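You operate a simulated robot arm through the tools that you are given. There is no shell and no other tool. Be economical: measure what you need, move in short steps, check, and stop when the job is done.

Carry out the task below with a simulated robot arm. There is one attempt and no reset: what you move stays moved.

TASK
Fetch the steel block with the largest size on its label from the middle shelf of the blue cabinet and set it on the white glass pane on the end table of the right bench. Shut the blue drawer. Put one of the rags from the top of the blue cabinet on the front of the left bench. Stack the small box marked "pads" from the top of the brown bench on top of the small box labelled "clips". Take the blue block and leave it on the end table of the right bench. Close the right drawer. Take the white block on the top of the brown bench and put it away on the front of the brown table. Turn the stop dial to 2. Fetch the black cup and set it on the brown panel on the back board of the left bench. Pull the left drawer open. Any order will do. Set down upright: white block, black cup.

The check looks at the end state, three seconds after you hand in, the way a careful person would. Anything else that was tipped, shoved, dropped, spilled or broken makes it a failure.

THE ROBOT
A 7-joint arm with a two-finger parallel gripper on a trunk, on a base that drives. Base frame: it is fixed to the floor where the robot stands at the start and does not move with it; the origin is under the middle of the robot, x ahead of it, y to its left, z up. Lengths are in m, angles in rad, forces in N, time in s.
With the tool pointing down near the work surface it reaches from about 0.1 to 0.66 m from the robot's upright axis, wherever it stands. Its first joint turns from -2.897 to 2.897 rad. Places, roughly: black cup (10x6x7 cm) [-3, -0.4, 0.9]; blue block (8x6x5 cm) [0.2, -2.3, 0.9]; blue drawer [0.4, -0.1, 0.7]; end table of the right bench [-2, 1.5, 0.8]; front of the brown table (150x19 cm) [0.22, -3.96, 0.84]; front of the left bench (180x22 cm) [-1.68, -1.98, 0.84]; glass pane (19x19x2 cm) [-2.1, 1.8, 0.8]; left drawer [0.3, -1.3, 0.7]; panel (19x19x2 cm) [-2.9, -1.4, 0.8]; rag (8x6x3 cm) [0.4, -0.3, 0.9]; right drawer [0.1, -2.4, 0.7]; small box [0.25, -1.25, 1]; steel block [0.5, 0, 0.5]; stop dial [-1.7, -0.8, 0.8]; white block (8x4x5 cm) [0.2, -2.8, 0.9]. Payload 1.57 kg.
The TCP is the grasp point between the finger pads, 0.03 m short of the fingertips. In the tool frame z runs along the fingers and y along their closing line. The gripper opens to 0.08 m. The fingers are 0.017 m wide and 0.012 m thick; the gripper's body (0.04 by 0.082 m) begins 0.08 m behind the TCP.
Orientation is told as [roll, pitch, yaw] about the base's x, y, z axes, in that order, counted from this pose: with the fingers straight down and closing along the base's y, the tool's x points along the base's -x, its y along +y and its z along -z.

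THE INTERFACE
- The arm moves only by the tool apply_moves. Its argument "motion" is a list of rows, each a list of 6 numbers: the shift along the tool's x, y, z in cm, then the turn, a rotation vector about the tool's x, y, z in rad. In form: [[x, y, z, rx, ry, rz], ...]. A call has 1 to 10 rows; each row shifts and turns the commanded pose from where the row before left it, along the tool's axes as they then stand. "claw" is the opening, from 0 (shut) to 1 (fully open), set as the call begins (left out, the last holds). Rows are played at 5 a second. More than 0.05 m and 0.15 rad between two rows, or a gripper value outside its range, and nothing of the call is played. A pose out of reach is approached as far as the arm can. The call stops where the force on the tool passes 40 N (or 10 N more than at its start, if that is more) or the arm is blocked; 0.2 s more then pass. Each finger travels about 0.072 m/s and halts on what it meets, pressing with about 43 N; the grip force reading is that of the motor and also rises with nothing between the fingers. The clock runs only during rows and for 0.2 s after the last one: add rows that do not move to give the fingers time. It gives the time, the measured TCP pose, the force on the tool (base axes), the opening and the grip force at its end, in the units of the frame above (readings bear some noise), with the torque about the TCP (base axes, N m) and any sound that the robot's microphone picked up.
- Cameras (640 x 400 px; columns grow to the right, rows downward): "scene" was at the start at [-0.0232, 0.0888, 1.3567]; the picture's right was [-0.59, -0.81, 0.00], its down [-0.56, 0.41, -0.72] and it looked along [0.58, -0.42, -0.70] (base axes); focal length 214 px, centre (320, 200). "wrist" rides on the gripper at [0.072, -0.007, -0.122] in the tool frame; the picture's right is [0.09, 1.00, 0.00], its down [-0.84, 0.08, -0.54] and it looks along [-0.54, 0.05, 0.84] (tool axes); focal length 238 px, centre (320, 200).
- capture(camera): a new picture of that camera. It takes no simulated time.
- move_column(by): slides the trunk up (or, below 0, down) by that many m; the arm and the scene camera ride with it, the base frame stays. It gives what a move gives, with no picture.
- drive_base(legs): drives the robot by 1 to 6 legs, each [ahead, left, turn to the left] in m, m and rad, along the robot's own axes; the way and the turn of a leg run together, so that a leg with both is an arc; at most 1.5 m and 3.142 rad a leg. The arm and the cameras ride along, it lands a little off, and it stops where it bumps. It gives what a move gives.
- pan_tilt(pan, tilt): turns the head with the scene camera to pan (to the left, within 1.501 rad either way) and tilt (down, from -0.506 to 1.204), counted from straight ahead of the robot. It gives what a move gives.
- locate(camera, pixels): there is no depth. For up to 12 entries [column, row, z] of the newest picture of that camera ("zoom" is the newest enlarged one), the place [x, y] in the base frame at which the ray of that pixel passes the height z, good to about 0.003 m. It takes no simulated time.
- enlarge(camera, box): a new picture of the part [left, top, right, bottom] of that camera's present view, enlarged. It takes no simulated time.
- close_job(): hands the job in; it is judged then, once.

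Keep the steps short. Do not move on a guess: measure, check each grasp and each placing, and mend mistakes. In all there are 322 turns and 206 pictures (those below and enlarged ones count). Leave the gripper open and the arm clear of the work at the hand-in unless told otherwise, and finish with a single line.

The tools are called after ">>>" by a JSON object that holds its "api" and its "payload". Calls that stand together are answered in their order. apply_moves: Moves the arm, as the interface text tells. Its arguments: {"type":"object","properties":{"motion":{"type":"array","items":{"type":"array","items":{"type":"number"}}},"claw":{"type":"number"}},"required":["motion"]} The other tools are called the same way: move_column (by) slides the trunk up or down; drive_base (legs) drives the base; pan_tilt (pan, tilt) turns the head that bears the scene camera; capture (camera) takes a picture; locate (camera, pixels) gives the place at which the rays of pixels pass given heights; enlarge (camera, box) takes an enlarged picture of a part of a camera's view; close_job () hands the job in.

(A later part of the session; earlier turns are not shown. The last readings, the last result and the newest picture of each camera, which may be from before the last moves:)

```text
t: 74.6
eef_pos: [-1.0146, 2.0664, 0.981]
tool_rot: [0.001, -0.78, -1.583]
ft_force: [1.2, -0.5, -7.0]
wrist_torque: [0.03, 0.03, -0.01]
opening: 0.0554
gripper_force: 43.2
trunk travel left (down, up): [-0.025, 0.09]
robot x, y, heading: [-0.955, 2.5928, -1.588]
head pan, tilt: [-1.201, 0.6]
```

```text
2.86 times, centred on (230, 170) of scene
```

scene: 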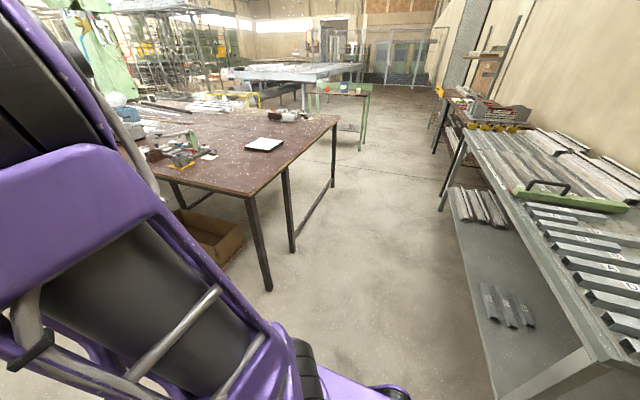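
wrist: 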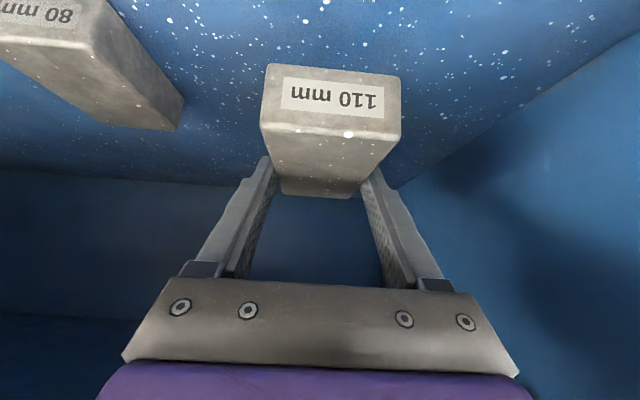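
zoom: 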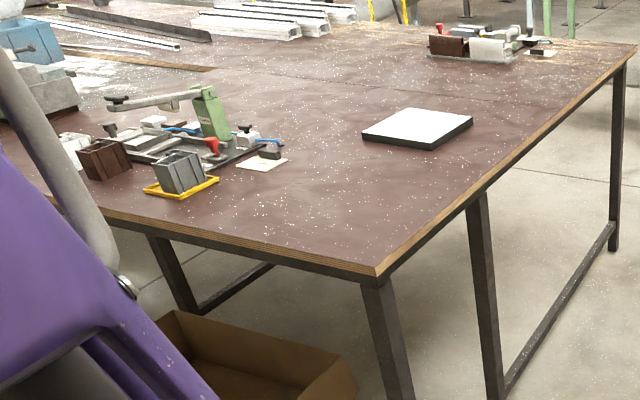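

Pane: centre ≈(-2.11, 1.79), free. Table end edge y≈2.07. I strafe right 1.15 m along the end.

>>> {"api": "drive_base", "payload": {"legs": [[0, -1.13, 0.02]]}}

>>> {"api": "pan_tilt", "payload": {"pan": 0.2, "tilt": 0.8}}

>>> {"api": "capture", "payload": {"camera": "scene"}}

>>> {"api": "capture", "payload": {"camera": "wrist"}}

```text
t: 85.6
eef_pos: [-2.1267, 2.0786, 0.9819]
tool_rot: [0.0, -0.781, -1.565]
ft_force: [-0.8, 0.3, -6.0]
wrist_torque: [0.06, 0.02, 0.0]
opening: 0.0559
gripper_force: 43.1
trunk travel left (down, up): [-0.025, 0.09]
robot x, y, heading: [-2.0761, 2.6127, -1.571]
head pan, tilt: [-1.201, 0.6]
```

```text
t: 87.2
eef_pos: [-2.1263, 2.0783, 0.9815]
tool_rot: [0.0, -0.78, -1.566]
ft_force: [-0.1, -1.1, -6.4]
wrist_torque: [0.03, -0.01, -0.03]
opening: 0.0554
gripper_force: 42.4
trunk travel left (down, up): [-0.025, 0.09]
robot x, y, heading: [-2.0742, 2.6057, -1.574]
head pan, tilt: [0.201, 0.799]
```

```text
173 pictures are left
```

scene: 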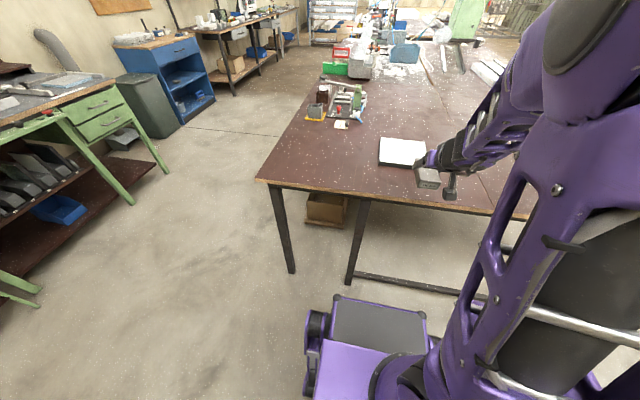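

```text
172 pictures are left
```

wrist: 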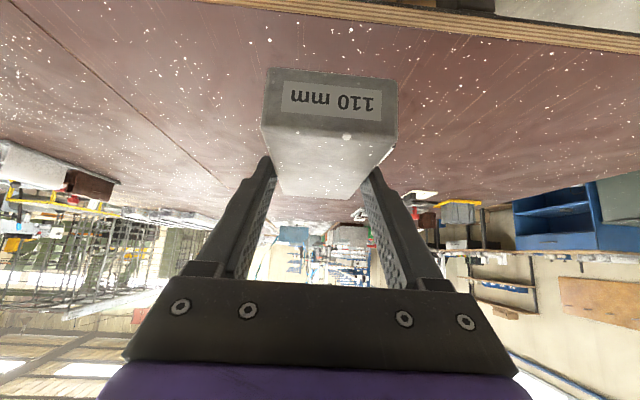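

>>> {"api": "enlarge", "payload": {"camera": "scene", "box": [340, 110, 460, 200]}}

>>> {"api": "locate", "payload": {"camera": "scene", "pixels": [[381, 137, 0.85], [426, 140, 0.85], [379, 163, 0.85], [381, 137, 0.83], [426, 140, 0.83], [379, 163, 0.83], [257, 181, 0.83], [257, 181, 0.8]]}}

```text
4.44 times, centred on (400, 155) of scene
```

zoom: 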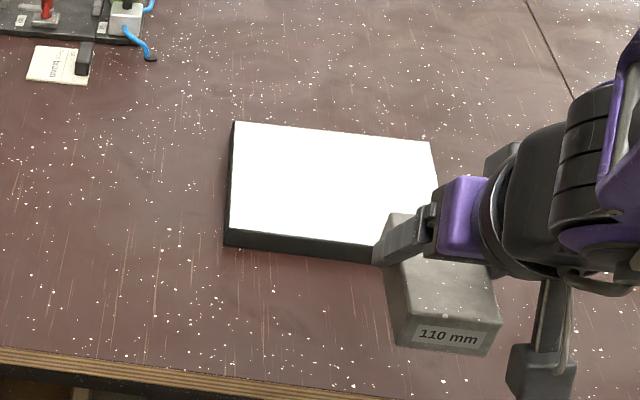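

```text
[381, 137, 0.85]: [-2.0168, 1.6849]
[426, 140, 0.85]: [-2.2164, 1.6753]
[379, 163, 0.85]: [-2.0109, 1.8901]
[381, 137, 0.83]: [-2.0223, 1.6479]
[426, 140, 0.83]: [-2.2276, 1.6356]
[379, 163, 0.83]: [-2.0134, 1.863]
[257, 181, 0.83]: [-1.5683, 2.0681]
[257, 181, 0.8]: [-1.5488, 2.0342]
```

Pane centre ≈(-2.117, 1.787), top ≈0.847–0.87. The block bottom is 3.5 cm under the TCP. I drive 0.17 forward and extend over the pane.

>>> {"api": "drive_base", "payload": {"legs": [[0.17, 0, 0]]}}

>>> {"api": "apply_moves", "payload": {"motion": [[-2.1, 0, 2.1, 0, 0, 0], [-2.1, 0, 2.1, 0, 0, 0], [-2.1, 0, 2.1, 0, 0, 0], [-2.1, 0, 2.1, 0, 0, 0], [0, 0, 0, 0, 0, 0]]}}

>>> {"api": "capture", "payload": {"camera": "wrist"}}

>>> {"api": "capture", "payload": {"camera": "scene"}}

```text
t: 88.6
eef_pos: [-2.1253, 1.9082, 0.9815]
tool_rot: [0.001, -0.779, -1.563]
ft_force: [0.3, 0.0, -5.9]
wrist_torque: [0.07, 0.05, 0.03]
opening: 0.0557
gripper_force: 43.0
trunk travel left (down, up): [-0.025, 0.09]
robot x, y, heading: [-2.0753, 2.4362, -1.573]
head pan, tilt: [0.201, 0.799]
```

```text
t: 89.8
eef_pos: [-2.1247, 1.7894, 0.981]
tool_rot: [0.003, -0.78, -1.565]
ft_force: [-0.2, -0.3, -6.3]
wrist_torque: [0.02, 0.04, 0.02]
opening: 0.0557
gripper_force: 43.6
trunk travel left (down, up): [-0.025, 0.09]
robot x, y, heading: [-2.0759, 2.4394, -1.573]
head pan, tilt: [0.201, 0.799]
```

```text
170 pictures are left
```

wrist: 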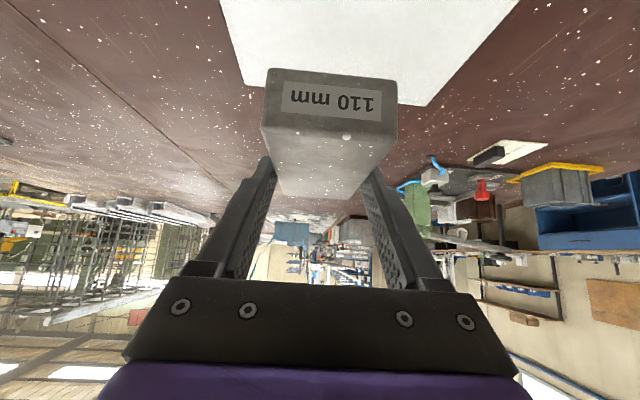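

```text
169 pictures are left
```

scene: 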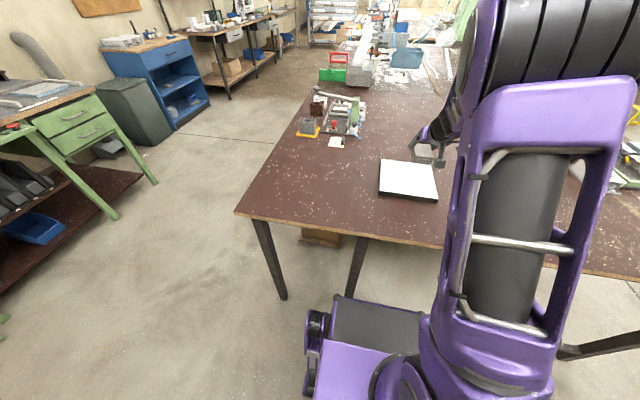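

>>> {"api": "locate", "payload": {"camera": "scene", "pixels": [[381, 160, 0.85], [432, 165, 0.85], [379, 193, 0.85], [438, 200, 0.85]]}}

>>> {"api": "locate", "payload": {"camera": "wrist", "pixels": [[248, 86, 0.85], [430, 106, 0.85], [248, 86, 0.86], [430, 106, 0.86], [248, 86, 0.84], [430, 106, 0.84]]}}

```text
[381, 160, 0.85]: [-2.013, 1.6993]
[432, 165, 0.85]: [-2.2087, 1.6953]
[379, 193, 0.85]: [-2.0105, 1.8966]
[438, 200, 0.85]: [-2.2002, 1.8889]
```

```text
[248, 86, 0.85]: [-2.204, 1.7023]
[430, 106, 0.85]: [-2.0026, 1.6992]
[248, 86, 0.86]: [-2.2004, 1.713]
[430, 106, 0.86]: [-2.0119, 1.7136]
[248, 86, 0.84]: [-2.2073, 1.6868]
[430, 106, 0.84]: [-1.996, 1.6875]
```

Pane centre ≈(-2.106, 1.797), top ≈0.85. I shift 1.8 cm in +x and 0.8 cm back, and descend to TCP z≈0.895.

>>> {"api": "apply_moves", "payload": {"motion": [[0.57, 1.8, -0.57, 0, 0, 0], [2.0, 0, 2.0, 0, 0, 0], [2.0, 0, 2.0, 0, 0, 0], [2.0, 0, 2.0, 0, 0, 0], [0, 0, 0, 0, 0, 0]]}}

>>> {"api": "enlarge", "payload": {"camera": "scene", "box": [350, 130, 470, 220]}}

```text
t: 91.0
eef_pos: [-2.1081, 1.7973, 0.8989]
tool_rot: [-0.002, -0.785, -1.565]
ft_force: [-3.0, -1.4, 7.1]
wrist_torque: [0.59, -0.27, 0.12]
opening: 0.0559
gripper_force: 42.9
trunk travel left (down, up): [-0.025, 0.09]
robot x, y, heading: [-2.0724, 2.4351, -1.568]
head pan, tilt: [0.201, 0.799]
```

```text
4.44 times, centred on (410, 175) of scene
```

zoom: 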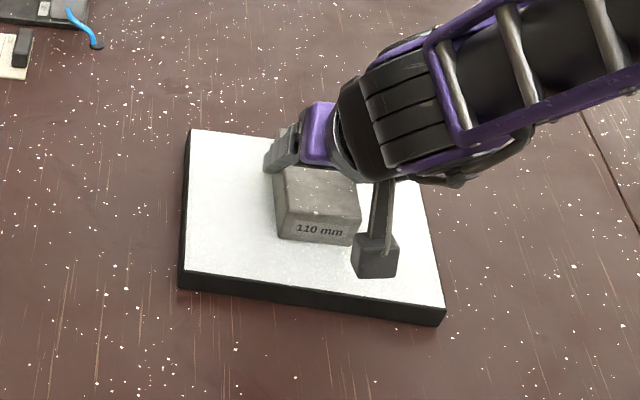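

The pane takes the load (about 13 N), block resting in the middle of the pane. I open the fingers.

>>> {"api": "apply_moves", "payload": {"motion": [[0, 0, 0, 0, 0, 0], [0, 0, 0, 0, 0, 0], [0, 0, 0, 0, 0, 0]], "claw": 1}}

>>> {"api": "apply_moves", "payload": {"motion": [[-1.5, 0, -1.5, 0, 0, 0], [-2.5, 0, -2.5, 0, 0, 0], [-2.5, 0, -2.5, 0, 0, 0], [-2, 0, -2.5, 0, 0, 0]]}}

>>> {"api": "enlarge", "payload": {"camera": "scene", "box": [350, 130, 470, 220]}}

```text
t: 91.8
eef_pos: [-2.1075, 1.7975, 0.8976]
tool_rot: [0.001, -0.78, -1.563]
ft_force: [0.8, 0.0, 0.1]
wrist_torque: [0.0, 0.01, -0.04]
opening: 0.0802
gripper_force: 0.0
trunk travel left (down, up): [-0.025, 0.09]
robot x, y, heading: [-2.0751, 2.4407, -1.569]
head pan, tilt: [0.201, 0.799]
```

```text
t: 92.8
eef_pos: [-2.1075, 1.8018, 1.0196]
tool_rot: [0.002, -0.78, -1.565]
ft_force: [0.8, 0.6, -0.1]
wrist_torque: [0.03, 0.0, -0.01]
opening: 0.0802
gripper_force: 0.0
trunk travel left (down, up): [-0.025, 0.09]
robot x, y, heading: [-2.0778, 2.442, -1.571]
head pan, tilt: [0.201, 0.799]
```

```text
4.44 times, centred on (410, 175) of scene
```

zoom: 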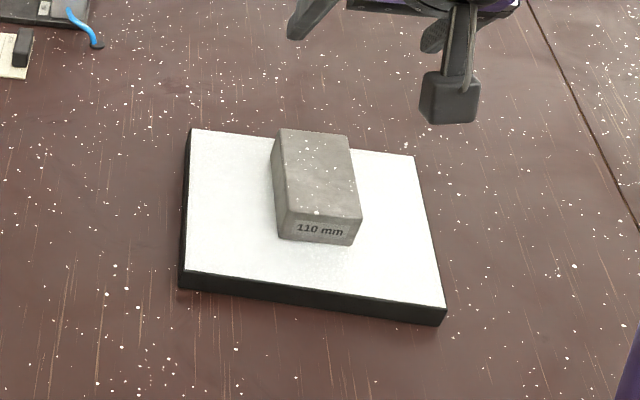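

Block sits flat on the pane. Now I back away, fold the tool down, and drive back to the start area.

>>> {"api": "apply_moves", "payload": {"motion": [[0, 0, -1, 0, 0.13, 0], [0, 0, -1, 0, 0.13, 0], [0, 0, -1, 0, 0.13, 0], [0, 0, -1, 0, 0.13, 0], [0, 0, -1, 0, 0.13, 0], [0, 0, -1, 0, 0.13, 0], [4, 0, 0, 0, 0, 0], [4, 0, 0, 0, 0, 0], [4, 0, 0, 0, 0, 0]]}}

>>> {"api": "drive_base", "payload": {"legs": [[-0.15, 0, 0], [0, 1.13, 0], [1.2, 0, 0], [1.2, 0, 0]]}}

```text
t: 94.8
eef_pos: [-2.1061, 1.9456, 1.071]
tool_rot: [0.0, -0.002, -1.564]
ft_force: [0.2, -0.8, -0.4]
wrist_torque: [0.02, 0.0, 0.0]
opening: 0.0801
gripper_force: 0.0
trunk travel left (down, up): [-0.025, 0.09]
robot x, y, heading: [-2.0744, 2.4423, -1.566]
head pan, tilt: [0.201, 0.799]
```

```text
t: 118.4
eef_pos: [-0.9615, -0.3316, 1.0731]
tool_rot: [0.001, 0.0, -1.543]
ft_force: [-0.3, 0.3, -0.9]
wrist_torque: [-0.02, 0.02, 0.03]
opening: 0.0799
gripper_force: 0.0
trunk travel left (down, up): [-0.025, 0.09]
robot x, y, heading: [-0.9427, 0.1683, -1.554]
head pan, tilt: [0.201, 0.799]
```

>>> {"api": "drive_base", "payload": {"legs": [[0, 0, 1.55], [0.4, -0.3, 0]]}}

>>> {"api": "pan_tilt", "payload": {"pan": -0.3, "tilt": 0.75}}

>>> {"api": "capture", "payload": {"camera": "scene"}}

```text
t: 125.8
eef_pos: [-0.0517, -0.1758, 1.0725]
tool_rot: [0.001, 0.0, -0.004]
ft_force: [-1.0, -0.9, -1.2]
wrist_torque: [-0.01, 0.02, 0.03]
opening: 0.08
gripper_force: 0.1
trunk travel left (down, up): [-0.025, 0.09]
robot x, y, heading: [-0.5462, -0.1393, -0.013]
head pan, tilt: [0.201, 0.799]
```

```text
t: 126.7
eef_pos: [-0.0523, -0.1748, 1.0716]
tool_rot: [0.0, -0.001, -0.003]
ft_force: [0.0, 0.1, 0.5]
wrist_torque: [-0.04, 0.0, 0.0]
opening: 0.0801
gripper_force: 0.1
trunk travel left (down, up): [-0.025, 0.09]
robot x, y, heading: [-0.5424, -0.1417, -0.011]
head pan, tilt: [-0.3, 0.75]
```

```text
166 pictures are left
```

scene: 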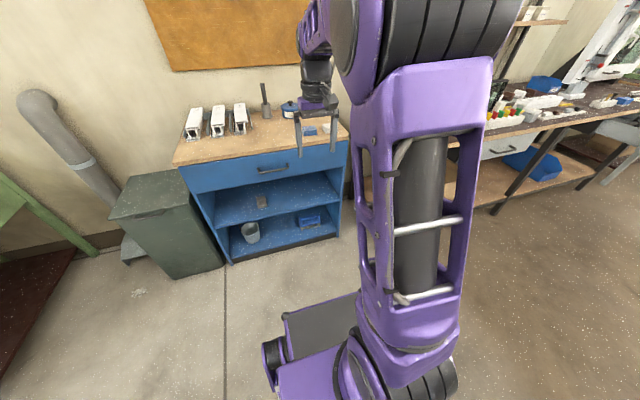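

>>> {"api": "pan_tilt", "payload": {"pan": -1.2, "tilt": 0.7}}

>>> {"api": "capture", "payload": {"camera": "scene"}}

```text
t: 127.9
eef_pos: [-0.0515, -0.1751, 1.073]
tool_rot: [-0.001, 0.001, -0.004]
ft_force: [0.1, 0.0, 0.9]
wrist_torque: [-0.03, -0.04, -0.03]
opening: 0.0801
gripper_force: 0.1
trunk travel left (down, up): [-0.025, 0.09]
robot x, y, heading: [-0.5458, -0.1362, -0.013]
head pan, tilt: [-1.201, 0.7]
```

```text
165 pictures are left
```

scene: 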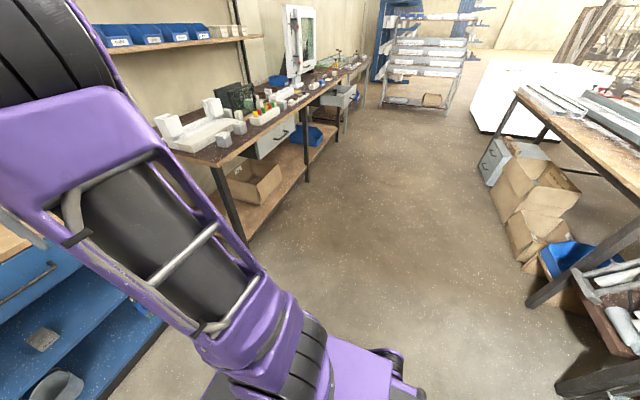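

>>> {"api": "locate", "payload": {"camera": "scene", "pixels": [[243, 242, 0.0], [210, 165, 0.85], [372, 65, 0.85], [307, 180, 0.0], [517, 90, 0.85], [640, 185, 0.85], [535, 305, 0.0], [560, 385, 0.0]]}}

>>> {"api": "enlarge", "payload": {"camera": "scene", "box": [140, 50, 380, 200]}}

```text
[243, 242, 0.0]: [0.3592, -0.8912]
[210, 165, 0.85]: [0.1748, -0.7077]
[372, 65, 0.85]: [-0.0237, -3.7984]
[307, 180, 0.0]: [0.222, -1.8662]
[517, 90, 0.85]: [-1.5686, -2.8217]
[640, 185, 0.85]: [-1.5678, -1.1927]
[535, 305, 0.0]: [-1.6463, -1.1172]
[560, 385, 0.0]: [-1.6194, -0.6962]
```

```text
2.67 times, centred on (260, 125) of scene
```

zoom: 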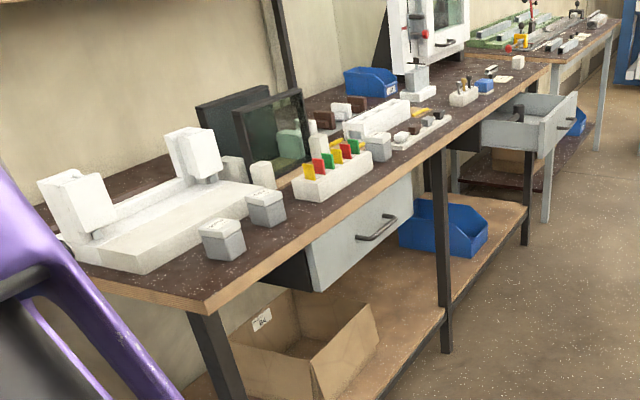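

Robot width fits beside the brown bench (its corner is at (0.17,-0.71)). I drive to about (-0.08,-0.33).

>>> {"api": "drive_base", "payload": {"legs": [[0.46, -0.18, 0.01]]}}

>>> {"api": "capture", "payload": {"camera": "wrist"}}

```text
t: 130.8
eef_pos: [0.4068, -0.3591, 1.0714]
tool_rot: [0.0, -0.001, 0.008]
ft_force: [0.9, -0.1, -0.2]
wrist_torque: [0.02, 0.02, 0.02]
opening: 0.0799
gripper_force: 0.0
trunk travel left (down, up): [-0.025, 0.09]
robot x, y, heading: [-0.0878, -0.3289, -0.002]
head pan, tilt: [-1.201, 0.7]
```

```text
163 pictures are left
```

wrist: 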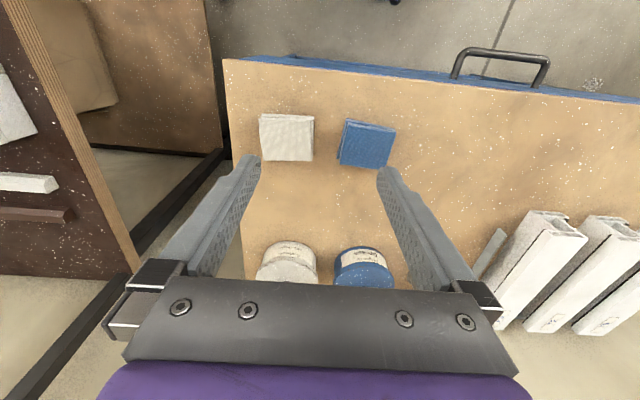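

>>> {"api": "locate", "payload": {"camera": "wrist", "pixels": [[259, 116, 0.9], [313, 116, 0.9], [262, 160, 0.9], [312, 160, 0.9], [287, 139, 0.89], [225, 60, 0.88], [342, 122, 0.9], [338, 160, 0.9], [240, 243, 0.88]]}}

>>> {"api": "enlarge", "payload": {"camera": "wrist", "box": [220, 90, 420, 190]}}

```text
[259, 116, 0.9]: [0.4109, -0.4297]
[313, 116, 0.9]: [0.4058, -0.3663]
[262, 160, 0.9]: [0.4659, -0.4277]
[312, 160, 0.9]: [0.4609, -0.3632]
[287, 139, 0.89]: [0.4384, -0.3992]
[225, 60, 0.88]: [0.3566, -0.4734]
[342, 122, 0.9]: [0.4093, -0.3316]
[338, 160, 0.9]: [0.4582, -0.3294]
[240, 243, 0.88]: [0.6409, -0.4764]
```

```text
3.20 times, centred on (320, 140) of wrist
```

zoom: 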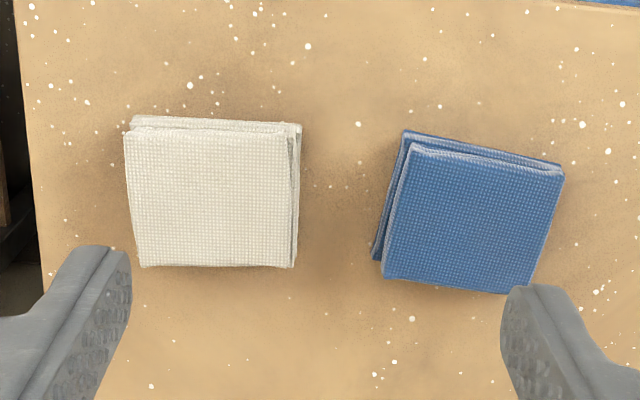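

White rag: centre ≈(0.437,-0.397), 6.5 cm wide in y. I move over it and partly down.

>>> {"api": "apply_moves", "payload": {"motion": [[-3.0, -3.8, 0, 0, 0, 0], [0, 0, 4, 0, 0, 0], [0, 0, 4, 0, 0, 0], [0, 0, 2, 0, 0, 0], [0, 0, 0, 0, 0, 0]]}}

>>> {"api": "capture", "payload": {"camera": "wrist"}}

```text
t: 132.0
eef_pos: [0.4343, -0.3932, 0.9712]
tool_rot: [0.0, -0.003, 0.007]
ft_force: [-0.3, 0.5, 0.3]
wrist_torque: [0.0, 0.02, 0.02]
opening: 0.08
gripper_force: 0.1
trunk travel left (down, up): [-0.025, 0.09]
robot x, y, heading: [-0.0885, -0.3307, -0.004]
head pan, tilt: [-1.201, 0.7]
```

```text
161 pictures are left
```

wrist: 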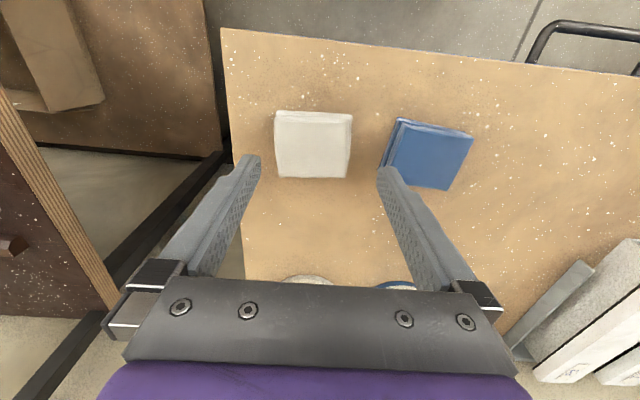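

>>> {"api": "apply_moves", "payload": {"motion": [[-0.2, -0.2, 3, 0, 0, 0], [0, 0, 1.6, 0, 0, 0], [0, 0, 0, 0, 0, 0]]}}

>>> {"api": "capture", "payload": {"camera": "wrist"}}

```text
t: 132.8
eef_pos: [0.4384, -0.3974, 0.9268]
tool_rot: [-0.001, -0.002, 0.008]
ft_force: [0.6, -0.1, 0.3]
wrist_torque: [0.0, -0.03, 0.01]
opening: 0.08
gripper_force: 0.1
trunk travel left (down, up): [-0.025, 0.09]
robot x, y, heading: [-0.0843, -0.3268, -0.007]
head pan, tilt: [-1.201, 0.7]
```

```text
160 pictures are left
```

wrist: 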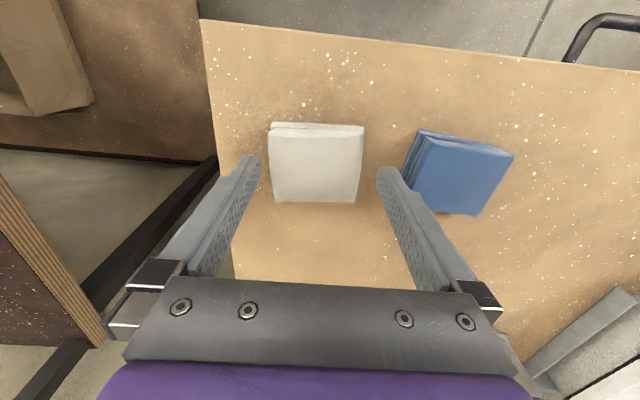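

>>> {"api": "apply_moves", "payload": {"motion": [[0, 0.1, 0.7, 0, 0, 0], [0, 0, 0.5, 0, 0, 0], [0, 0, 0, 0, 0, 0]]}}

>>> {"api": "apply_moves", "payload": {"motion": [[0, 0, 0, 0, 0, 0], [0, 0, 0, 0, 0, 0], [0, 0, 0, 0, 0, 0]], "claw": 0}}

>>> {"api": "capture", "payload": {"camera": "wrist"}}

```text
t: 133.6
eef_pos: [0.4386, -0.395, 0.914]
tool_rot: [0.002, -0.001, 0.008]
ft_force: [-0.3, 0.3, -0.8]
wrist_torque: [-0.01, 0.0, 0.02]
opening: 0.0803
gripper_force: 0.1
trunk travel left (down, up): [-0.025, 0.09]
robot x, y, heading: [-0.0891, -0.3242, -0.001]
head pan, tilt: [-1.201, 0.7]
```

```text
t: 134.4
eef_pos: [0.4374, -0.395, 0.9139]
tool_rot: [-0.001, 0.0, 0.01]
ft_force: [-0.4, -0.2, 0.3]
wrist_torque: [-0.02, -0.01, -0.02]
opening: 0.0687
gripper_force: 42.9
trunk travel left (down, up): [-0.025, 0.09]
robot x, y, heading: [-0.0846, -0.3272, -0.002]
head pan, tilt: [-1.201, 0.7]
```

```text
159 pictures are left
```

wrist: 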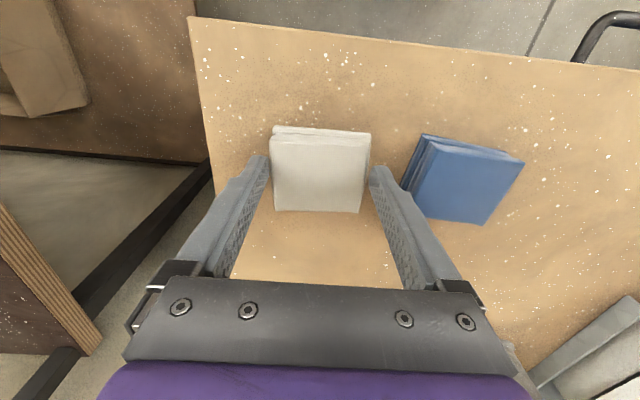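

The rag is gripped (opening 0.069, 43 N). I lift and check.

>>> {"api": "apply_moves", "payload": {"motion": [[0, 0, -3, 0, 0, 0], [0, 0, -4, 0, 0, 0], [0, 0, -4, 0, 0, 0], [0, 0, -4, 0, 0, 0], [0, 0, 0, 0, 0, 0]]}}

>>> {"api": "capture", "payload": {"camera": "wrist"}}

```text
t: 135.6
eef_pos: [0.4377, -0.3958, 1.0627]
tool_rot: [-0.002, 0.0, 0.006]
ft_force: [-0.1, -1.0, -0.8]
wrist_torque: [0.02, -0.03, 0.0]
opening: 0.0691
gripper_force: 42.6
trunk travel left (down, up): [-0.025, 0.09]
robot x, y, heading: [-0.0872, -0.3296, -0.001]
head pan, tilt: [-1.201, 0.7]
```

```text
158 pictures are left
```

wrist: 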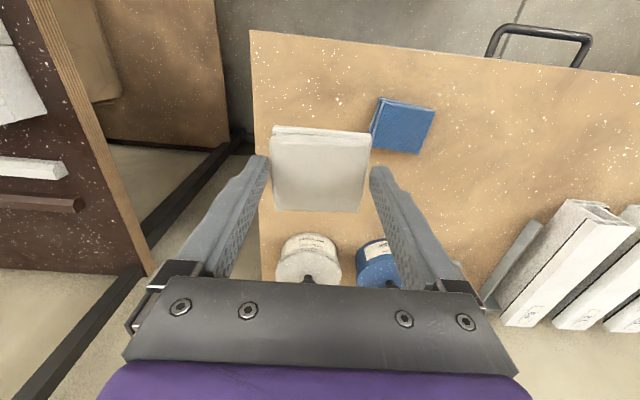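

Held. I drive to the left bench front (edge x≈-1.57), aiming for (-1.0,-1.85) facing -x.

>>> {"api": "drive_base", "payload": {"legs": [[-0.75, 0, 0], [0, 0, -1.57], [1.5, 0, 0], [0, 0, -1.57]]}}

>>> {"api": "pan_tilt", "payload": {"pan": 0.3, "tilt": 0.7}}

>>> {"api": "capture", "payload": {"camera": "scene"}}

```text
t: 154.6
eef_pos: [-1.324, -1.7816, 1.0636]
tool_rot: [0.0, -0.001, -3.116]
ft_force: [0.3, -1.0, -0.9]
wrist_torque: [0.03, 0.02, 0.0]
opening: 0.0687
gripper_force: 43.3
trunk travel left (down, up): [-0.025, 0.09]
robot x, y, heading: [-0.8009, -1.8383, -3.123]
head pan, tilt: [-1.201, 0.7]
```

```text
t: 156.2
eef_pos: [-1.3244, -1.7822, 1.0628]
tool_rot: [-0.001, -0.001, -3.115]
ft_force: [0.9, -0.8, -0.8]
wrist_torque: [-0.02, -0.01, 0.0]
opening: 0.0686
gripper_force: 43.0
trunk travel left (down, up): [-0.025, 0.09]
robot x, y, heading: [-0.7998, -1.8386, -3.119]
head pan, tilt: [0.3, 0.7]
```

```text
157 pictures are left
```

scene: 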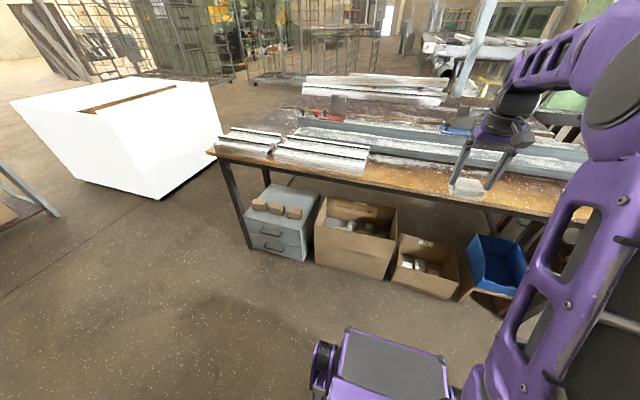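

>>> {"api": "enlarge", "payload": {"camera": "scene", "box": [340, 110, 600, 240]}}

>>> {"api": "locate", "payload": {"camera": "scene", "pixels": [[380, 183, 0.84], [440, 195, 0.84], [550, 215, 0.84], [420, 165, 0.84], [390, 160, 0.84], [364, 175, 0.84], [370, 152, 0.84], [540, 185, 0.84]]}}

```text
2.46 times, centred on (470, 175) of scene
```

zoom: 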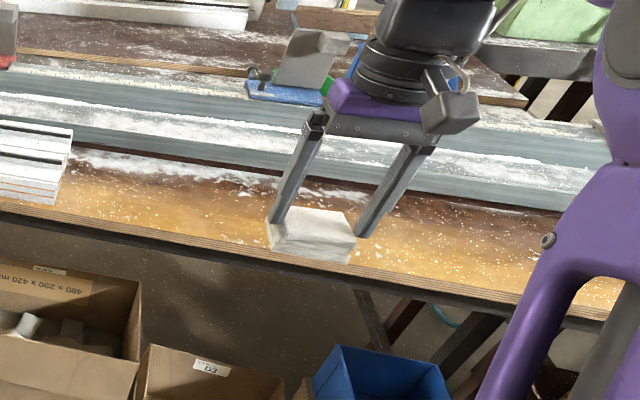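

```text
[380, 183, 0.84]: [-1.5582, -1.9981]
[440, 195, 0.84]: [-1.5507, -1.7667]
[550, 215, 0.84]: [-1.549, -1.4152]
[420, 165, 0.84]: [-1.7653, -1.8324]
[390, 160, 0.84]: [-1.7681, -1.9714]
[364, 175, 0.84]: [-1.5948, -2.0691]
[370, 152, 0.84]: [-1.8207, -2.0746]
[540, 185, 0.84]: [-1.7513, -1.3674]
```

>>> {"api": "locate", "payload": {"camera": "scene", "pixels": [[450, 300, 0.0], [505, 317, 0.0], [380, 280, 0.0], [540, 300, 0.3], [390, 280, 0.3]]}}

>>> {"api": "drive_base", "payload": {"legs": [[0.25, 0, 0]]}}

```text
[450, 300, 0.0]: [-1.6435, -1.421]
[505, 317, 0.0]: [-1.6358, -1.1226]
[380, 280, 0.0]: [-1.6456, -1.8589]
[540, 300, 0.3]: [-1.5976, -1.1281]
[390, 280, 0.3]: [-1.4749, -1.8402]
```

```text
t: 158.0
eef_pos: [-1.5717, -1.7809, 1.0634]
tool_rot: [0.0, -0.001, -3.122]
ft_force: [-0.7, 0.0, 0.2]
wrist_torque: [-0.02, 0.02, 0.04]
opening: 0.0685
gripper_force: 42.5
trunk travel left (down, up): [-0.025, 0.09]
robot x, y, heading: [-1.049, -1.8446, -3.131]
head pan, tilt: [0.3, 0.7]
```

>>> {"api": "apply_moves", "payload": {"motion": [[-4.7, 0, 0, 0, 0, 0], [-4.7, 0, 0, 0, 0, 0], [0, 0, 4, 0, 0, 0], [0, 0, 4, 0, 0, 0], [0, 0, 4, 0, 0, 0], [0, 0, 3, 0, 0, 0], [0, 0, 0, 0, 0, 0]]}}

>>> {"api": "enlarge", "payload": {"camera": "scene", "box": [340, 130, 600, 260]}}

>>> {"api": "capture", "payload": {"camera": "wrist"}}

```text
t: 159.6
eef_pos: [-1.6659, -1.7819, 0.9129]
tool_rot: [0.0, -0.002, -3.125]
ft_force: [0.0, 1.1, -0.8]
wrist_torque: [-0.01, 0.0, -0.03]
opening: 0.0686
gripper_force: 42.8
trunk travel left (down, up): [-0.025, 0.09]
robot x, y, heading: [-1.0412, -1.8457, -3.133]
head pan, tilt: [0.3, 0.7]
```

```text
2.46 times, centred on (470, 195) of scene
```

zoom: 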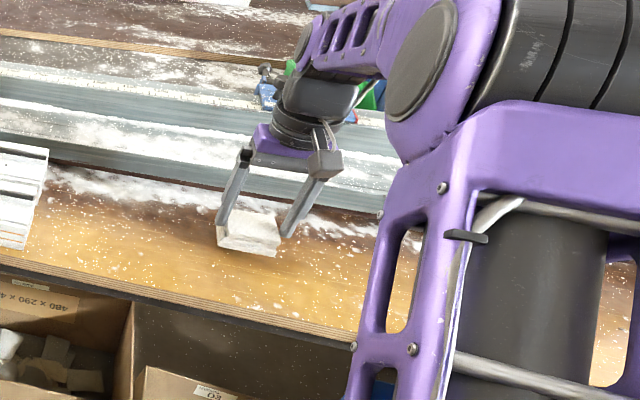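

```text
154 pictures are left
```

wrist: 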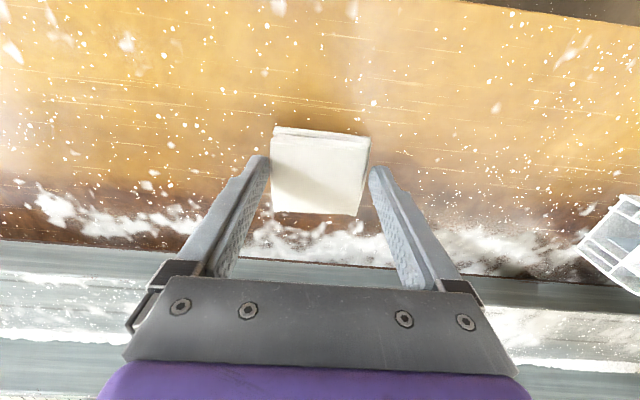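

>>> {"api": "apply_moves", "payload": {"motion": [[0, 0, 1, 0, 0, 0], [0, 0, 1, 0, 0, 0], [0, 0, 0.7, 0, 0, 0], [0, 0, 0, 0, 0, 0]]}}

>>> {"api": "capture", "payload": {"camera": "wrist"}}

```text
t: 160.6
eef_pos: [-1.6663, -1.7817, 0.8942]
tool_rot: [0.001, -0.012, -3.124]
ft_force: [7.1, -0.7, 17.7]
wrist_torque: [-0.15, -0.72, -0.01]
opening: 0.0687
gripper_force: 42.8
trunk travel left (down, up): [-0.025, 0.09]
robot x, y, heading: [-1.0453, -1.8438, -3.133]
head pan, tilt: [0.3, 0.7]
stopped in row 4: the force on the tool passed its limit at 41 N (the readings are from after the stop); the commanded pose is now the measured one
```

```text
153 pictures are left
```

wrist: 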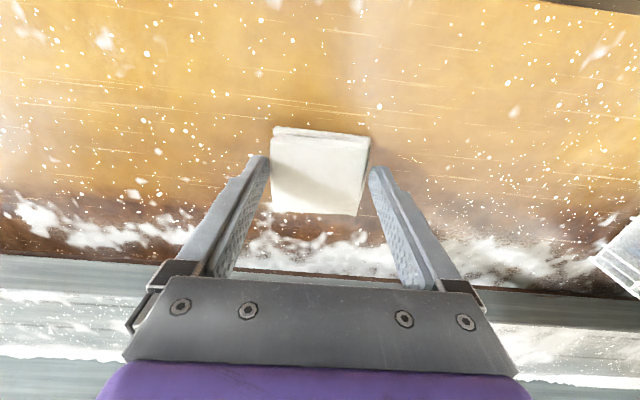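

Contact with the bench top. I release and lift.

>>> {"api": "apply_moves", "payload": {"motion": [[0, 0, -0.2, 0, 0, 0], [0, 0, 0, 0, 0, 0], [0, 0, 0, 0, 0, 0]], "claw": 1}}

>>> {"api": "apply_moves", "payload": {"motion": [[0, 0, -3, 0, 0, 0], [0, 0, -4, 0, 0, 0], [0, 0, -4, 0, 0, 0], [0, 0, -4, 0, 0, 0]]}}

>>> {"api": "capture", "payload": {"camera": "wrist"}}

```text
t: 161.4
eef_pos: [-1.6673, -1.7827, 0.8918]
tool_rot: [0.001, -0.009, -3.124]
ft_force: [0.2, 0.6, -0.4]
wrist_torque: [0.01, -0.02, -0.02]
opening: 0.0797
gripper_force: 0.0
trunk travel left (down, up): [-0.025, 0.09]
robot x, y, heading: [-1.0448, -1.8408, -3.133]
head pan, tilt: [0.3, 0.7]
```

```text
t: 162.4
eef_pos: [-1.6652, -1.7851, 1.0405]
tool_rot: [0.001, -0.006, -3.123]
ft_force: [0.4, -0.3, -0.8]
wrist_torque: [0.01, -0.01, -0.01]
opening: 0.0799
gripper_force: 0.0
trunk travel left (down, up): [-0.025, 0.09]
robot x, y, heading: [-1.0466, -1.8434, -3.132]
head pan, tilt: [0.3, 0.7]
```

```text
152 pictures are left
```

wrist: 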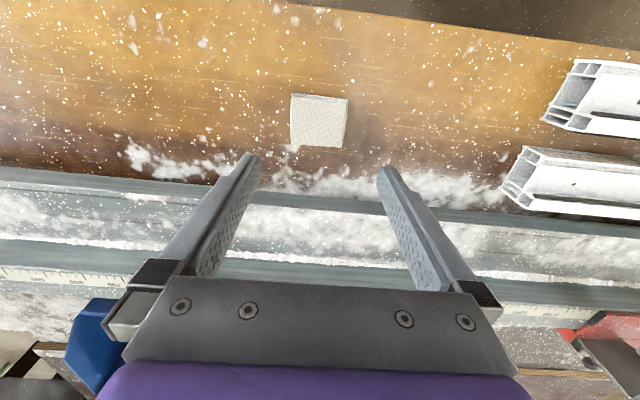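

The rag lies on the front strip. Next the stop dial: I retract and strafe right (+y) ~1.0 m, then look.

>>> {"api": "apply_moves", "payload": {"motion": [[4, 0, 0, 0, 0, 0], [4, 0, 0, 0, 0, 0], [4, 0, 0, 0, 0, 0], [4, 0, 0, 0, 0, 0], [4, 0, 0, 0, 0, 0]]}}

>>> {"api": "drive_base", "payload": {"legs": [[-0.15, 0, 0], [0, -1.05, 0]]}}

>>> {"api": "pan_tilt", "payload": {"pan": 0.2, "tilt": 0.7}}

>>> {"api": "capture", "payload": {"camera": "scene"}}

```text
t: 163.6
eef_pos: [-1.4673, -1.7776, 1.0387]
tool_rot: [0.001, -0.001, -3.123]
ft_force: [0.1, 0.3, 0.0]
wrist_torque: [-0.01, -0.05, -0.01]
opening: 0.0799
gripper_force: 0.0
trunk travel left (down, up): [-0.025, 0.09]
robot x, y, heading: [-1.0439, -1.8449, -3.132]
head pan, tilt: [0.3, 0.7]
```

```text
t: 175.2
eef_pos: [-1.3242, -0.6956, 1.0411]
tool_rot: [-0.001, -0.008, -3.129]
ft_force: [0.3, 0.1, -0.3]
wrist_torque: [0.02, -0.02, 0.01]
opening: 0.0799
gripper_force: 0.0
trunk travel left (down, up): [-0.025, 0.09]
robot x, y, heading: [-0.9047, -0.762, -3.137]
head pan, tilt: [0.3, 0.7]
```

```text
t: 175.9
eef_pos: [-1.324, -0.6965, 1.0421]
tool_rot: [-0.001, -0.007, -3.13]
ft_force: [0.4, 0.4, -0.4]
wrist_torque: [-0.02, -0.01, 0.02]
opening: 0.0801
gripper_force: 0.0
trunk travel left (down, up): [-0.025, 0.09]
robot x, y, heading: [-0.9065, -0.7622, -3.133]
head pan, tilt: [0.201, 0.7]
```

```text
151 pictures are left
```

scene: 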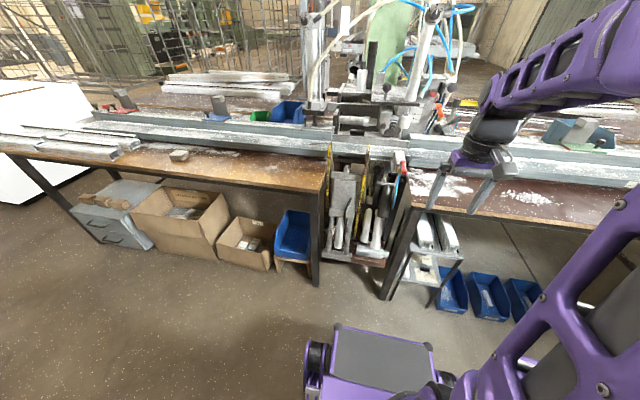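

>>> {"api": "enlarge", "payload": {"camera": "scene", "box": [310, 80, 480, 210]}}

>>> {"api": "locate", "payload": {"camera": "scene", "pixels": [[402, 165, 0.85], [412, 205, 0.85], [345, 165, 0.85], [440, 190, 0.85]]}}

```text
3.08 times, centred on (395, 145) of scene
```

zoom: 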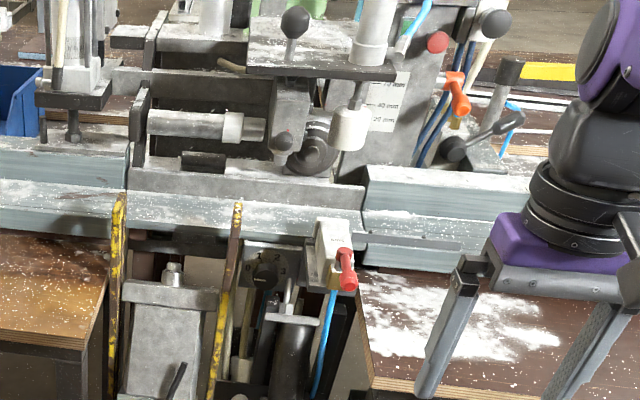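

```text
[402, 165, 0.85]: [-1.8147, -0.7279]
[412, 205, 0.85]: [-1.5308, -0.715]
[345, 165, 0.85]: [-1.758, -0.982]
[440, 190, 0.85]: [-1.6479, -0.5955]
```

>>> {"api": "enlarge", "payload": {"camera": "scene", "box": [366, 145, 414, 175]}}

>>> {"api": "locate", "payload": {"camera": "zoom", "pixels": [[210, 205, 0.8], [210, 205, 0.85], [520, 200, 0.85]]}}

```text
13.33 times, centred on (390, 160) of scene
```

zoom: 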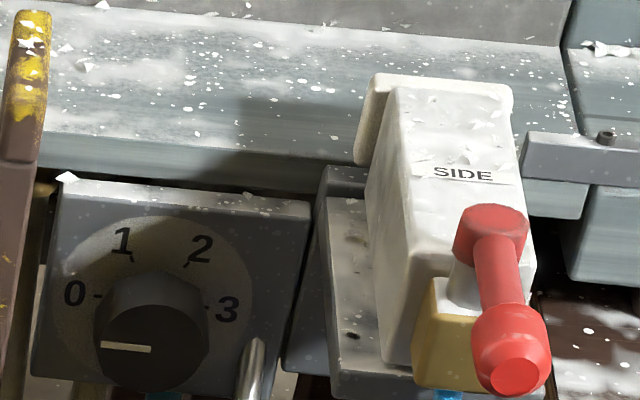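

```text
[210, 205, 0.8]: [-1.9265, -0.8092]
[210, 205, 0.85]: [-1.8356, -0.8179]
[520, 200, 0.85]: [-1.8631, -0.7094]
```

I found the dial: a black knob on an upright panel, marks 0-1-2-3, pointing to 0 now. I pitch the tool forward 45° and use the wrist camera for a closer look to triangulate.

>>> {"api": "apply_moves", "payload": {"motion": [[0, 0, 0, 0, -0.13, 0], [0, 2, 0, 0, -0.13, 0], [0, 3, 0, 0, -0.13, 0], [0, 4, 0, 0, -0.13, 0], [0, 3, 0, 0, -0.13, 0], [0, 0, 0, 0, -0.13, 0], [0, 0, 0, 0, 0, 0]]}}

>>> {"api": "capture", "payload": {"camera": "wrist"}}

```text
t: 177.1
eef_pos: [-1.3242, -0.8037, 0.9749]
tool_rot: [0.01, -0.443, -3.142]
ft_force: [0.5, 0.0, -0.4]
wrist_torque: [-0.03, -0.01, 0.01]
opening: 0.0799
gripper_force: 0.1
trunk travel left (down, up): [-0.025, 0.09]
robot x, y, heading: [-0.9028, -0.7642, -3.132]
head pan, tilt: [0.201, 0.7]
stopped in row 5: the arm was blocked; the commanded pose is now the measured one
```

```text
148 pictures are left
```

wrist: 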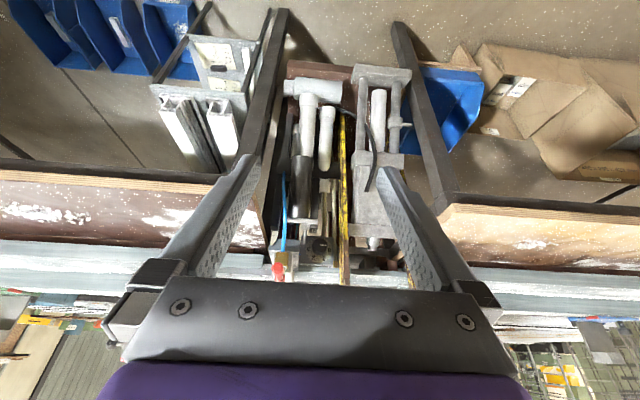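

The arm folded against its own limits. I extend it forward 12 cm and up a bit, then continue the pitch.

>>> {"api": "apply_moves", "payload": {"motion": [[-4.2, 0, -0.6, 0, 0, 0], [-4.2, 0, -0.6, 0, 0, 0], [-4.2, 0, -0.6, 0, 0, 0], [-3, 0, -2, 0, 0, 0], [0, 0, 0, 0, -0.12, 0], [0, 0, 0, 0, -0.12, 0], [0, 0, 0, 0, -0.12, 0], [0, 0, 0, 0, 0, 0]]}}

>>> {"api": "capture", "payload": {"camera": "wrist"}}

>>> {"api": "capture", "payload": {"camera": "scene"}}

```text
t: 178.9
eef_pos: [-1.4491, -0.8043, 1.0743]
tool_rot: [0.013, -0.799, 3.14]
ft_force: [-0.1, 0.7, -0.2]
wrist_torque: [0.0, -0.01, -0.01]
opening: 0.0798
gripper_force: 0.0
trunk travel left (down, up): [-0.025, 0.09]
robot x, y, heading: [-0.9041, -0.7596, -3.136]
head pan, tilt: [0.201, 0.7]
```

```text
147 pictures are left
```

wrist: 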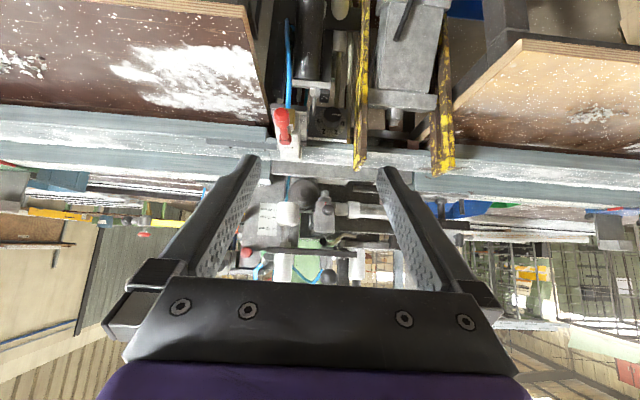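

```text
146 pictures are left
```

scene: 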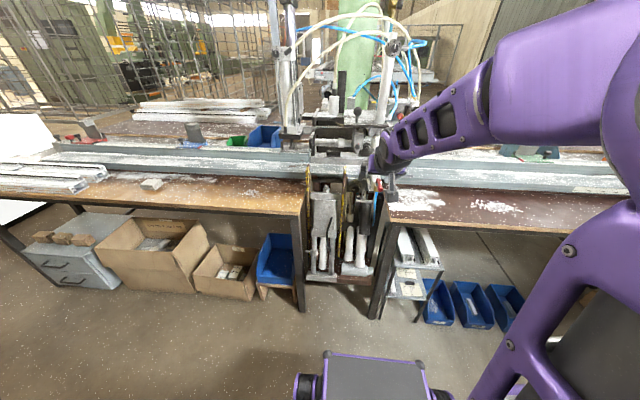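

>>> {"api": "enlarge", "payload": {"camera": "wrist", "box": [265, 80, 385, 170]}}

>>> {"api": "locate", "payload": {"camera": "zoom", "pixels": [[368, 188, 0.8], [368, 188, 0.84], [368, 188, 0.88]]}}

>>> {"api": "enlarge", "payload": {"camera": "scene", "box": [320, 150, 400, 210]}}

```text
4.44 times, centred on (325, 125) of wrist
```

zoom: 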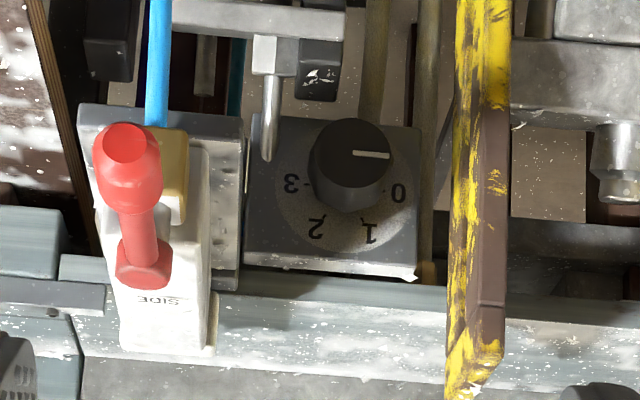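

```text
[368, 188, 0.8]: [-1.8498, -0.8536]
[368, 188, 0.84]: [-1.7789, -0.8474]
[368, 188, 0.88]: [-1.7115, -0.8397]
```

```text
6.67 times, centred on (360, 180) of scene
```

zoom: 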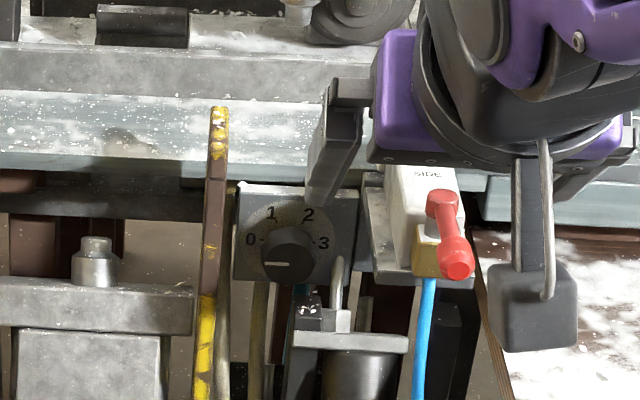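

>>> {"api": "locate", "payload": {"camera": "zoom", "pixels": [[288, 262, 0.78], [288, 262, 0.82], [288, 262, 0.86], [238, 188, 0.82], [238, 188, 0.86], [238, 188, 0.9]]}}

>>> {"api": "locate", "payload": {"camera": "wrist", "pixels": [[331.8, 114.9, 0.78], [331.8, 114.9, 0.82], [331.8, 114.9, 0.86], [346.4, 142.6, 0.82], [346.4, 142.6, 0.86], [346.4, 142.6, 0.9]]}}

```text
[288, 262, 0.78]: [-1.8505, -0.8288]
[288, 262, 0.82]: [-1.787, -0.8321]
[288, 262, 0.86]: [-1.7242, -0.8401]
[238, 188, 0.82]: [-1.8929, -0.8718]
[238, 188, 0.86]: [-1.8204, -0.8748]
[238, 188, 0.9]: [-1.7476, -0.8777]
```

```text
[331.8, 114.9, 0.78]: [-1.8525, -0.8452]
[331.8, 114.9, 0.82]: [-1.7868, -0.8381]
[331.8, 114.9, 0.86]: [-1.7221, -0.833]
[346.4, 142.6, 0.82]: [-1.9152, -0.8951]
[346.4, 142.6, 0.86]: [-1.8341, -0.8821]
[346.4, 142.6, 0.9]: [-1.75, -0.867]
```

The knob's face is around (-1.755, -0.836, 0.84), in the gap between two bench tops, with a yellow bar to its left and a silver rod lower right. I bring the tool horizontal at z≈0.93 for a better view.

>>> {"api": "apply_moves", "payload": {"motion": [[0, 0.5, 0, 0, -0.13, 0], [0, 0.5, 0, 0, -0.13, 0], [0, 0.5, 0, 0, -0.13, 0], [0, 0.5, 0, 0, -0.13, 0], [0, 0.5, 0, 0, -0.13, 0], [0, 0.5, 0, 0, -0.12, 0], [4, 0, 0, 0, 0, 0], [4, 0, 0, 0, 0, 0], [4, 0, 0, 0, 0, 0], [0, 0, 0, 0, 0, 0]]}}

>>> {"api": "capture", "payload": {"camera": "wrist"}}

>>> {"api": "capture", "payload": {"camera": "scene"}}

```text
t: 181.1
eef_pos: [-1.4201, -0.8006, 0.9597]
tool_rot: [-0.169, -1.318, -3.042]
ft_force: [0.1, 0.0, 0.0]
wrist_torque: [-0.04, 0.02, 0.01]
opening: 0.08
gripper_force: 0.0
out of reach, approached as far as the arm can: row 1, 2, 3, 4
trunk travel left (down, up): [-0.025, 0.09]
robot x, y, heading: [-0.9048, -0.762, -3.136]
head pan, tilt: [0.201, 0.7]
```

```text
143 pictures are left
```

wrist: 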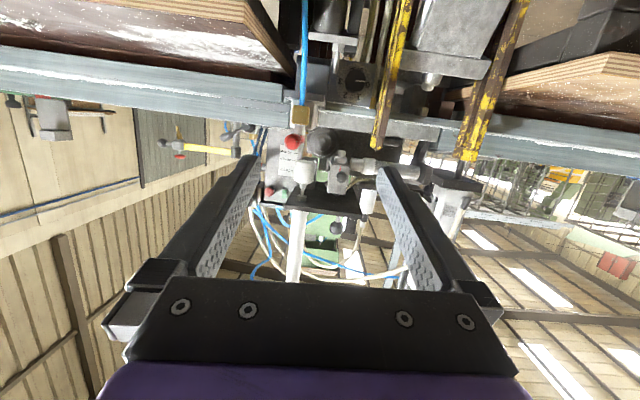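

```text
142 pictures are left
```

scene: 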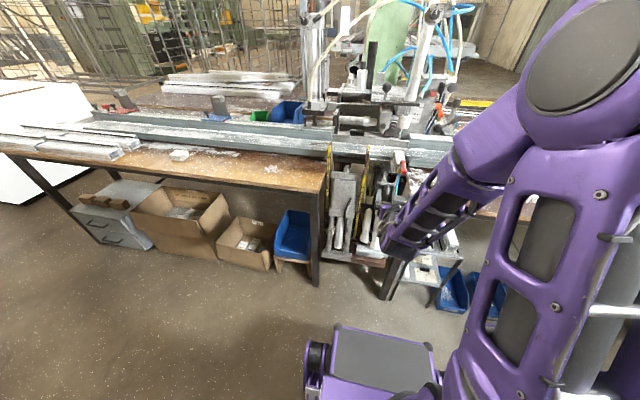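

>>> {"api": "enlarge", "payload": {"camera": "wrist", "box": [280, 20, 440, 120]}}

>>> {"api": "locate", "payload": {"camera": "zoom", "pixels": [[300, 240, 0.8], [300, 240, 0.82], [300, 240, 0.84], [300, 240, 0.86]]}}

```text
4.00 times, centred on (360, 70) of wrist
```

zoom: 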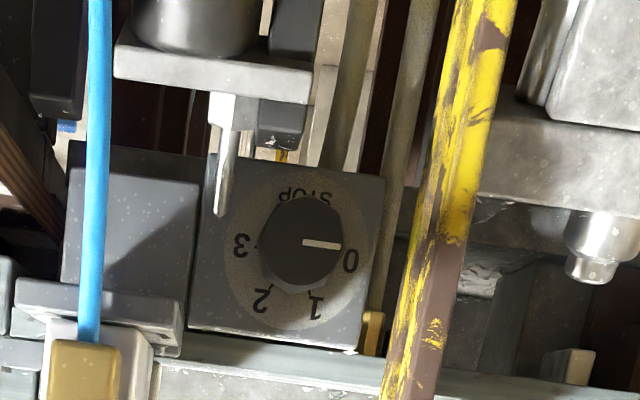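

```text
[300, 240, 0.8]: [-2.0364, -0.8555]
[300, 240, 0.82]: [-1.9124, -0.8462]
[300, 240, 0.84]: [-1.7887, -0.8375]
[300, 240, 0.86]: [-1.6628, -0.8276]
```

>>> {"api": "enlarge", "payload": {"camera": "scene", "box": [320, 130, 416, 190]}}

>>> {"api": "enlarge", "payload": {"camera": "wrist", "box": [270, 80, 430, 180]}}

```text
6.67 times, centred on (368, 160) of scene
```

zoom: 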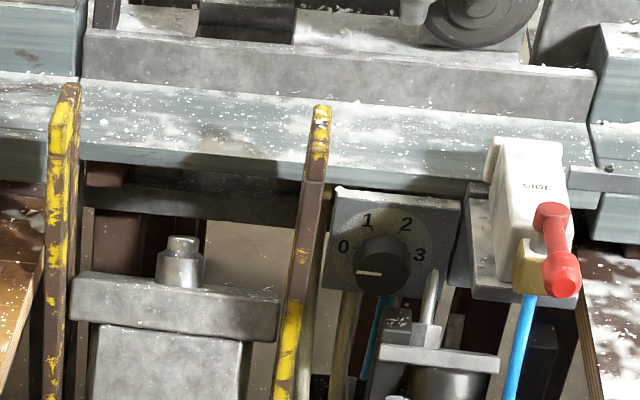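

```text
4.00 times, centred on (350, 130) of wrist
```

zoom: 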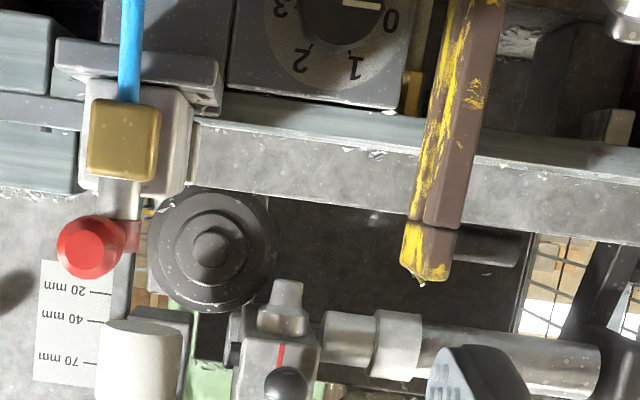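

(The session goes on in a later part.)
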